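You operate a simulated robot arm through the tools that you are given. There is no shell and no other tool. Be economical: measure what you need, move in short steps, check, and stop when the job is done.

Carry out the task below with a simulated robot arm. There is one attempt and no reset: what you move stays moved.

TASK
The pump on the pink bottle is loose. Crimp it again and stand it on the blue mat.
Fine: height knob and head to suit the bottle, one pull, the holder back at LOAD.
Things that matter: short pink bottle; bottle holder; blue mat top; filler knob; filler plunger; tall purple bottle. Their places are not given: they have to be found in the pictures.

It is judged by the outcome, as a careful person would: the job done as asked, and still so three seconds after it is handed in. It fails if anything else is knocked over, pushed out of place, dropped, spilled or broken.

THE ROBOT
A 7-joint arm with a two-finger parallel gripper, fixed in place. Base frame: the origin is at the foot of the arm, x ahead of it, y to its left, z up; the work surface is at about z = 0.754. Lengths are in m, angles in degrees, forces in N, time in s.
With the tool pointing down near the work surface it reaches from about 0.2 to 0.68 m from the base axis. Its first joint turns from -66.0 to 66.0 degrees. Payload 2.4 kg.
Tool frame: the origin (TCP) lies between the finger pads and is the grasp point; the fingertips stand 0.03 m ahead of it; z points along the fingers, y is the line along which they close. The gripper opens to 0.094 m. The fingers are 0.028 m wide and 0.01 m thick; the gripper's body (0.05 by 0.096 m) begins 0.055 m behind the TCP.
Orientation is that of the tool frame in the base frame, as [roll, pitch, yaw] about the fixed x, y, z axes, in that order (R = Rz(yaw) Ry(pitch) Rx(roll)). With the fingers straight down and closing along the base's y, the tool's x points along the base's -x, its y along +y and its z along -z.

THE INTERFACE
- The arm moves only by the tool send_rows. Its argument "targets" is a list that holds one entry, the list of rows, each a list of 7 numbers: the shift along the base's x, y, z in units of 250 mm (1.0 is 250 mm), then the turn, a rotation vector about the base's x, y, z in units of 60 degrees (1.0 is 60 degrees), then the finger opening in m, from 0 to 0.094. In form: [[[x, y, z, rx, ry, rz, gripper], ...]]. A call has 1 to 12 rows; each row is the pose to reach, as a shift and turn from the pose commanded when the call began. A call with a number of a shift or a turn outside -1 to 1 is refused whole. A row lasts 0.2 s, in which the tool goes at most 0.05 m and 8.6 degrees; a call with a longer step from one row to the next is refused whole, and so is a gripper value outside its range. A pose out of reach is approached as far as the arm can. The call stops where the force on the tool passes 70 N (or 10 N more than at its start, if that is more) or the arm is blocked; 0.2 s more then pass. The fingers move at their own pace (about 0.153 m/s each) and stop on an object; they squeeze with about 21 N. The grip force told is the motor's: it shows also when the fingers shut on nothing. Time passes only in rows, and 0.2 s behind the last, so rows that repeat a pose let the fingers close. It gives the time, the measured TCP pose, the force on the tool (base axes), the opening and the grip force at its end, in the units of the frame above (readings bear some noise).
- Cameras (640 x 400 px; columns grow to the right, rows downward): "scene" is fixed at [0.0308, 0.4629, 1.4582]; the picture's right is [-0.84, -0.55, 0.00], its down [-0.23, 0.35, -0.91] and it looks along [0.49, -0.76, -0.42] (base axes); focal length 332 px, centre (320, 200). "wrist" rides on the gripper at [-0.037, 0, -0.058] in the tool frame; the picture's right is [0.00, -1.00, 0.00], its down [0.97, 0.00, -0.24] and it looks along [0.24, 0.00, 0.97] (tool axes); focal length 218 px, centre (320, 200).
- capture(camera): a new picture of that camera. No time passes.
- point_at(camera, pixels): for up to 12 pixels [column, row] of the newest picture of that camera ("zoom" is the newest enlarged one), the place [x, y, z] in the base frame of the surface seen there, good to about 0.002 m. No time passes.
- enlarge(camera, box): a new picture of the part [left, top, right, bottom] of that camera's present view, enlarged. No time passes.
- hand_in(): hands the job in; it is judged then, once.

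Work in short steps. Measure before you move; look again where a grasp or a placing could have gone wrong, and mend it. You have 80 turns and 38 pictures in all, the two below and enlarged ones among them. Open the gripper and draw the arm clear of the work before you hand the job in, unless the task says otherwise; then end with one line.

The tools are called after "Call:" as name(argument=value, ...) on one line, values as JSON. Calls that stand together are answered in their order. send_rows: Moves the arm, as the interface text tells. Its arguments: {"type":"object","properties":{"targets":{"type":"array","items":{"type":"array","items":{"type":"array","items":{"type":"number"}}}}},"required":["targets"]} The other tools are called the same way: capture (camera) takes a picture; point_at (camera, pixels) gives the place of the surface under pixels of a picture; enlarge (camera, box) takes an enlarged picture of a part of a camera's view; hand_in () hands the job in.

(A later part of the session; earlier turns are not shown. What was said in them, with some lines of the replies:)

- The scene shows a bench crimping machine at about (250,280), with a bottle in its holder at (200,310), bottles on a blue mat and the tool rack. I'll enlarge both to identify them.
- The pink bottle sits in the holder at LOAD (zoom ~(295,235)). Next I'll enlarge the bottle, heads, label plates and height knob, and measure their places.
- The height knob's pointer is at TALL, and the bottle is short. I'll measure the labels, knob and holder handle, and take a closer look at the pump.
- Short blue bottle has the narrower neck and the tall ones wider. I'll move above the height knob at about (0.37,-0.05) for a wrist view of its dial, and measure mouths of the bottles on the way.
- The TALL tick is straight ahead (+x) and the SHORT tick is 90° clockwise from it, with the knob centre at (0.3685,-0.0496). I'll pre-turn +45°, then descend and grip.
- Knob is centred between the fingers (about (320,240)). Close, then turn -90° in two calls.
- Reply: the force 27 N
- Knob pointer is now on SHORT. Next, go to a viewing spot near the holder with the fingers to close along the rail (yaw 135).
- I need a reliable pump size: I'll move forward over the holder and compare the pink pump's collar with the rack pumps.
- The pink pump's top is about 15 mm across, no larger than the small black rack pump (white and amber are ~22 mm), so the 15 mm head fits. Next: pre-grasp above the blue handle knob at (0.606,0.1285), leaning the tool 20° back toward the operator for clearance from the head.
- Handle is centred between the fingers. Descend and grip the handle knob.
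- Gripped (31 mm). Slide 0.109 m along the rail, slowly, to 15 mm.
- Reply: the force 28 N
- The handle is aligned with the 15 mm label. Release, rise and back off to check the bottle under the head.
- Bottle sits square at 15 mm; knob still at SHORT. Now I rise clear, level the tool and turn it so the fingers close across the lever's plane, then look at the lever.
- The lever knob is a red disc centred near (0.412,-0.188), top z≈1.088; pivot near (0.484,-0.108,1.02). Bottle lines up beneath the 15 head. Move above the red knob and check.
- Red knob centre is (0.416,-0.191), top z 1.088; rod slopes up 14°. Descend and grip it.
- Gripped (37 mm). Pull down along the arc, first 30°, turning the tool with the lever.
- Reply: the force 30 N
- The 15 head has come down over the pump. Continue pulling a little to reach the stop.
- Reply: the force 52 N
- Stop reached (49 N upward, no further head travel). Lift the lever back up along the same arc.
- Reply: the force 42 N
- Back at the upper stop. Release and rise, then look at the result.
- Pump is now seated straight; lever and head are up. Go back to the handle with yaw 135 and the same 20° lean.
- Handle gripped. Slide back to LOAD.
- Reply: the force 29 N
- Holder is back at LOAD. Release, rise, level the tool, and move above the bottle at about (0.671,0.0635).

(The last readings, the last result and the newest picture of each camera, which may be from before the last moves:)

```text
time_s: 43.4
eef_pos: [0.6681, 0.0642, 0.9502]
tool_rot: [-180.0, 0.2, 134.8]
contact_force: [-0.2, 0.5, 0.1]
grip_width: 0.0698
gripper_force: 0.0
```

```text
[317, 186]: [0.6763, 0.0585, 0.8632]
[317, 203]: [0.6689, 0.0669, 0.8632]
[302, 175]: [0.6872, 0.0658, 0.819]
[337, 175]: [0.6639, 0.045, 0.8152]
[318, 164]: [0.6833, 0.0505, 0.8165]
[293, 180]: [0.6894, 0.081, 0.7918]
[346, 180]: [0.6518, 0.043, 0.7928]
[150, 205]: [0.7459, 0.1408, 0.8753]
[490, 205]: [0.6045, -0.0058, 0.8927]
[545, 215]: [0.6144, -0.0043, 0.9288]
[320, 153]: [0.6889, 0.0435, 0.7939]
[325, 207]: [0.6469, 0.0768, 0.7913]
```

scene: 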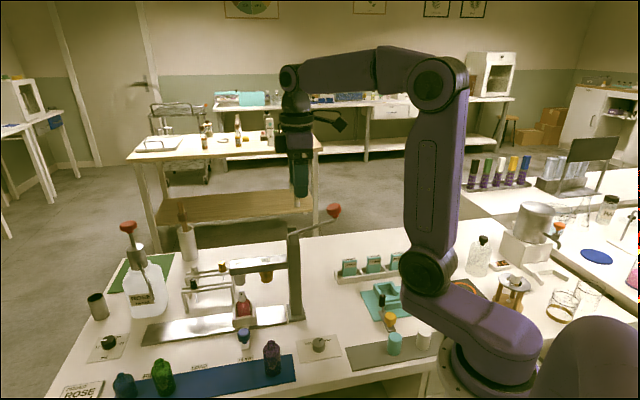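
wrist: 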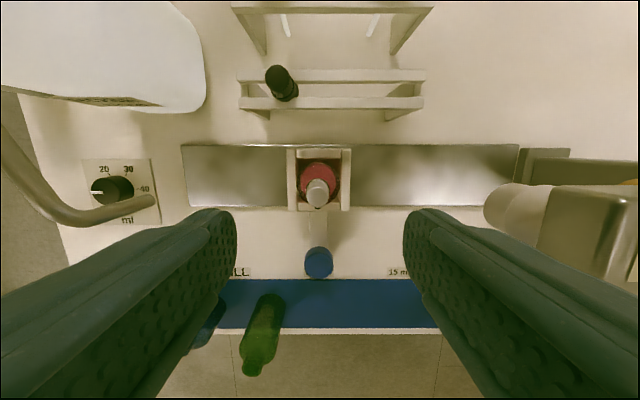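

Bottle centre (0.672,0.0625), walls top at z 0.793. Descend so the tips stay ~5 mm above the walls and close on the body.

Call:
send_rows(targets=[[[0.01, -0.006, -0.12, 0, 0, 0, 0.07], [0.012, -0.006, -0.24, 0, 0, 0, 0.07], [0.012, -0.006, -0.36, 0, 0, 0, 0.07], [0.012, -0.006, -0.44, 0, 0, 0, 0.07], [0.012, -0.006, -0.48, 0, 0, 0, 0.07], [0.012, -0.006, -0.48, 0, 0, 0, 0.06], [0.012, -0.006, -0.48, 0, 0, 0, 0.045], [0.012, -0.006, -0.48, 0, 0, 0, 0.03], [0.012, -0.006, -0.48, 0, 0, 0, 0.03]]])

```text
time_s: 45.4
eef_pos: [0.6712, 0.0632, 0.8263]
tool_rot: [180.0, 0.1, 134.9]
contact_force: [0.2, -0.4, 0.0]
grip_width: 0.0401
gripper_force: 20.8
```

Body gripped at 40 mm. Lift straight up, then carry out toward the operator and over the free middle of the mat at (0.51,0.155).

Call:
send_rows(targets=[[[0, 0, 0.06, 0, 0, 0, 0.03], [0, 0, 0.16, 0, 0, 0, 0.03], [0, 0, 0.28, 0, 0, 0, 0.03], [0, 0, 0.38, 0, 0, 0, 0.03], [-0.09, 0.09, 0.4, 0, 0, 0, 0.03], [-0.18, 0.18, 0.4, 0, 0, 0, 0.03], [-0.28, 0.28, 0.4, 0, 0, 0, 0.03], [-0.4, 0.32, 0.4, 0, 0, 0, 0.03], [-0.52, 0.35, 0.4, 0, 0, 0, 0.03], [-0.62, 0.368, 0.4, 0, 0, 0, 0.03], [-0.644, 0.368, 0.4, 0, 0, 0, 0.03], [-0.644, 0.368, 0.4, 0, 0, 0, 0.03]]])

Call:
capture(camera="scene")

```text
time_s: 48.0
eef_pos: [0.5092, 0.1542, 0.9269]
tool_rot: [-180.0, 0.1, 134.9]
contact_force: [-0.6, 0.8, -1.7]
grip_width: 0.04
gripper_force: 20.8
```

```text
3 pictures are left
```

scene: 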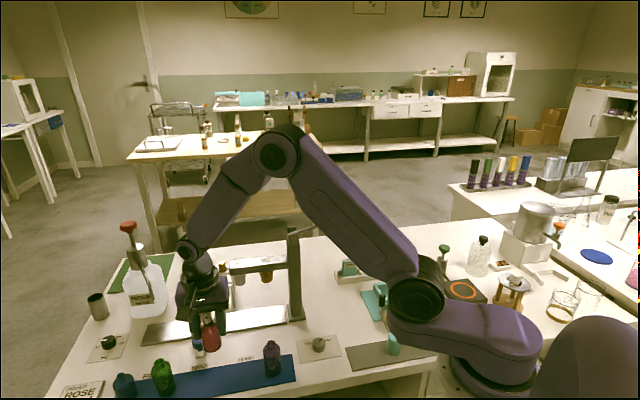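

Call:
enlarge(camera="scene", box=[140, 310, 290, 398])

Call:
point_at(camera="scene", pixels=[[212, 349], [212, 345], [212, 335], [209, 350], [163, 375], [124, 385], [272, 355], [215, 375]])

```text
4.27 times, centred on (215, 354) of scene
```

zoom: 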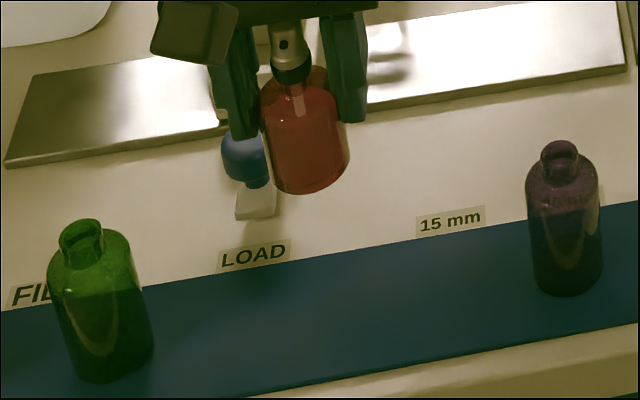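

```text
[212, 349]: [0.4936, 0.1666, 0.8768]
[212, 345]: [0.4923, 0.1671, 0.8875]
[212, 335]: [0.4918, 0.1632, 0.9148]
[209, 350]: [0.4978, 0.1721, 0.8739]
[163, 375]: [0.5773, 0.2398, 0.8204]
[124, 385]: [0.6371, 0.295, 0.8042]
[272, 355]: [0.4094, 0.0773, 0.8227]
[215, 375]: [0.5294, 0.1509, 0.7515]
```

Bottle bottom is ≈0.868 with the TCP at 0.927, so touching the mat (0.754) is at TCP ≈0.813. Lower to just above.

Call:
send_rows(targets=[[[0, 0, -0.1, 0, 0, 0, 0.03], [0, 0, -0.2, 0, 0, 0, 0.03], [0, 0, -0.3, 0, 0, 0, 0.03], [0, 0, -0.38, 0, 0, 0, 0.03], [0, 0, -0.42, 0, 0, 0, 0.03], [0, 0, -0.44, 0, 0, 0, 0.03], [0, 0, -0.44, 0, 0, 0, 0.03]]])

Call:
send_rows(targets=[[[0, 0, -0.008, 0, 0, 0, 0.03], [0, 0, -0.008, 0, 0, 0, 0.03]]])

```text
time_s: 49.6
eef_pos: [0.5122, 0.1531, 0.817]
tool_rot: [-180.0, 0.1, 134.9]
contact_force: [-1.4, 0.7, -1.1]
grip_width: 0.0401
gripper_force: 20.7
```

```text
time_s: 50.2
eef_pos: [0.5118, 0.1524, 0.8156]
tool_rot: [180.0, 0.1, 134.9]
contact_force: [0.1, -0.2, -1.5]
grip_width: 0.0401
gripper_force: 20.7
```

Call:
send_rows(targets=[[[0, 0, -0.006, 0, 0, 0, 0.03], [0, 0, -0.006, 0, 0, 0, 0.03]]])

Call:
send_rows(targets=[[[0, 0, -0.006, 0, 0, 0, 0.03], [0, 0, -0.006, 0, 0, 0, 0.03]]])

```text
time_s: 50.8
eef_pos: [0.5114, 0.1526, 0.814]
tool_rot: [-179.9, 0.1, 134.9]
contact_force: [-2.2, 1.1, 8.0]
grip_width: 0.04
gripper_force: 21.3
```

```text
time_s: 51.4
eef_pos: [0.5121, 0.1524, 0.8118]
tool_rot: [179.9, 0.1, 134.9]
contact_force: [-0.6, 0.0, 7.4]
grip_width: 0.0404
gripper_force: 20.6
```

Contact force +8 N: the bottle is on the mat. Open and rise straight up, then draw back.

Call:
send_rows(targets=[[[0, 0, 0, 0, 0, 0, 0.05], [0, 0, 0, 0, 0, 0, 0.07], [0, 0, 0, 0, 0, 0, 0.07], [0, 0, 0.08, 0, 0, 0, 0.07], [0, 0, 0.2, 0, 0, 0, 0.07], [0, 0, 0.36, 0, 0, 0, 0.07], [0, 0, 0.54, 0, 0, 0, 0.07], [0, 0, 0.72, 0, 0, 0, 0.07], [-0.05, -0.03, 0.9, 0, 0, 0, 0.07], [-0.2, -0.1, 0.98, 0, 0, 0, 0.07], [-0.35, -0.2, 1.0, 0, 0, 0, 0.07], [-0.5, -0.3, 1.0, 0, 0, 0, 0.07]]])

Call:
enlarge(camera="scene", box=[100, 190, 350, 398])

```text
time_s: 54.0
eef_pos: [0.3857, 0.0751, 1.062]
tool_rot: [-179.9, 0.1, 134.9]
contact_force: [-0.1, -0.3, -0.3]
grip_width: 0.0702
gripper_force: 0.1
```

```text
1.92 times, centred on (225, 294) of scene
```

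zoom: 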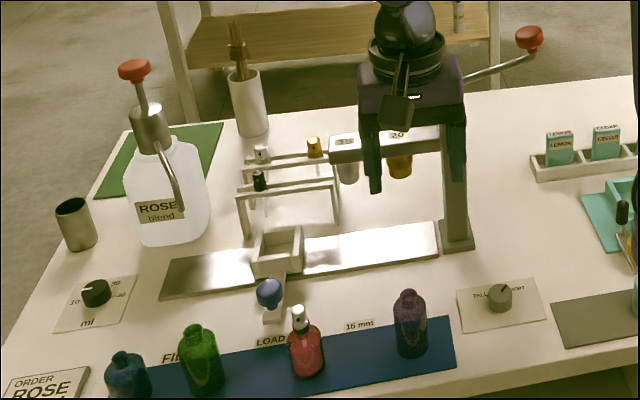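

The pink bottle stands upright on the mat with its pump straight. The holder is at LOAD, the lever is up, and everything else is in place, so I'm handing in.

Call:
hand_in()

```text
The job is handed in.
```

I crimped the pink bottle's pump again with one pull, using the 15 mm head and the height knob at SHORT. The bottle stands on the blue mat, the holder is back at LOAD, and the arm is clear of the work.
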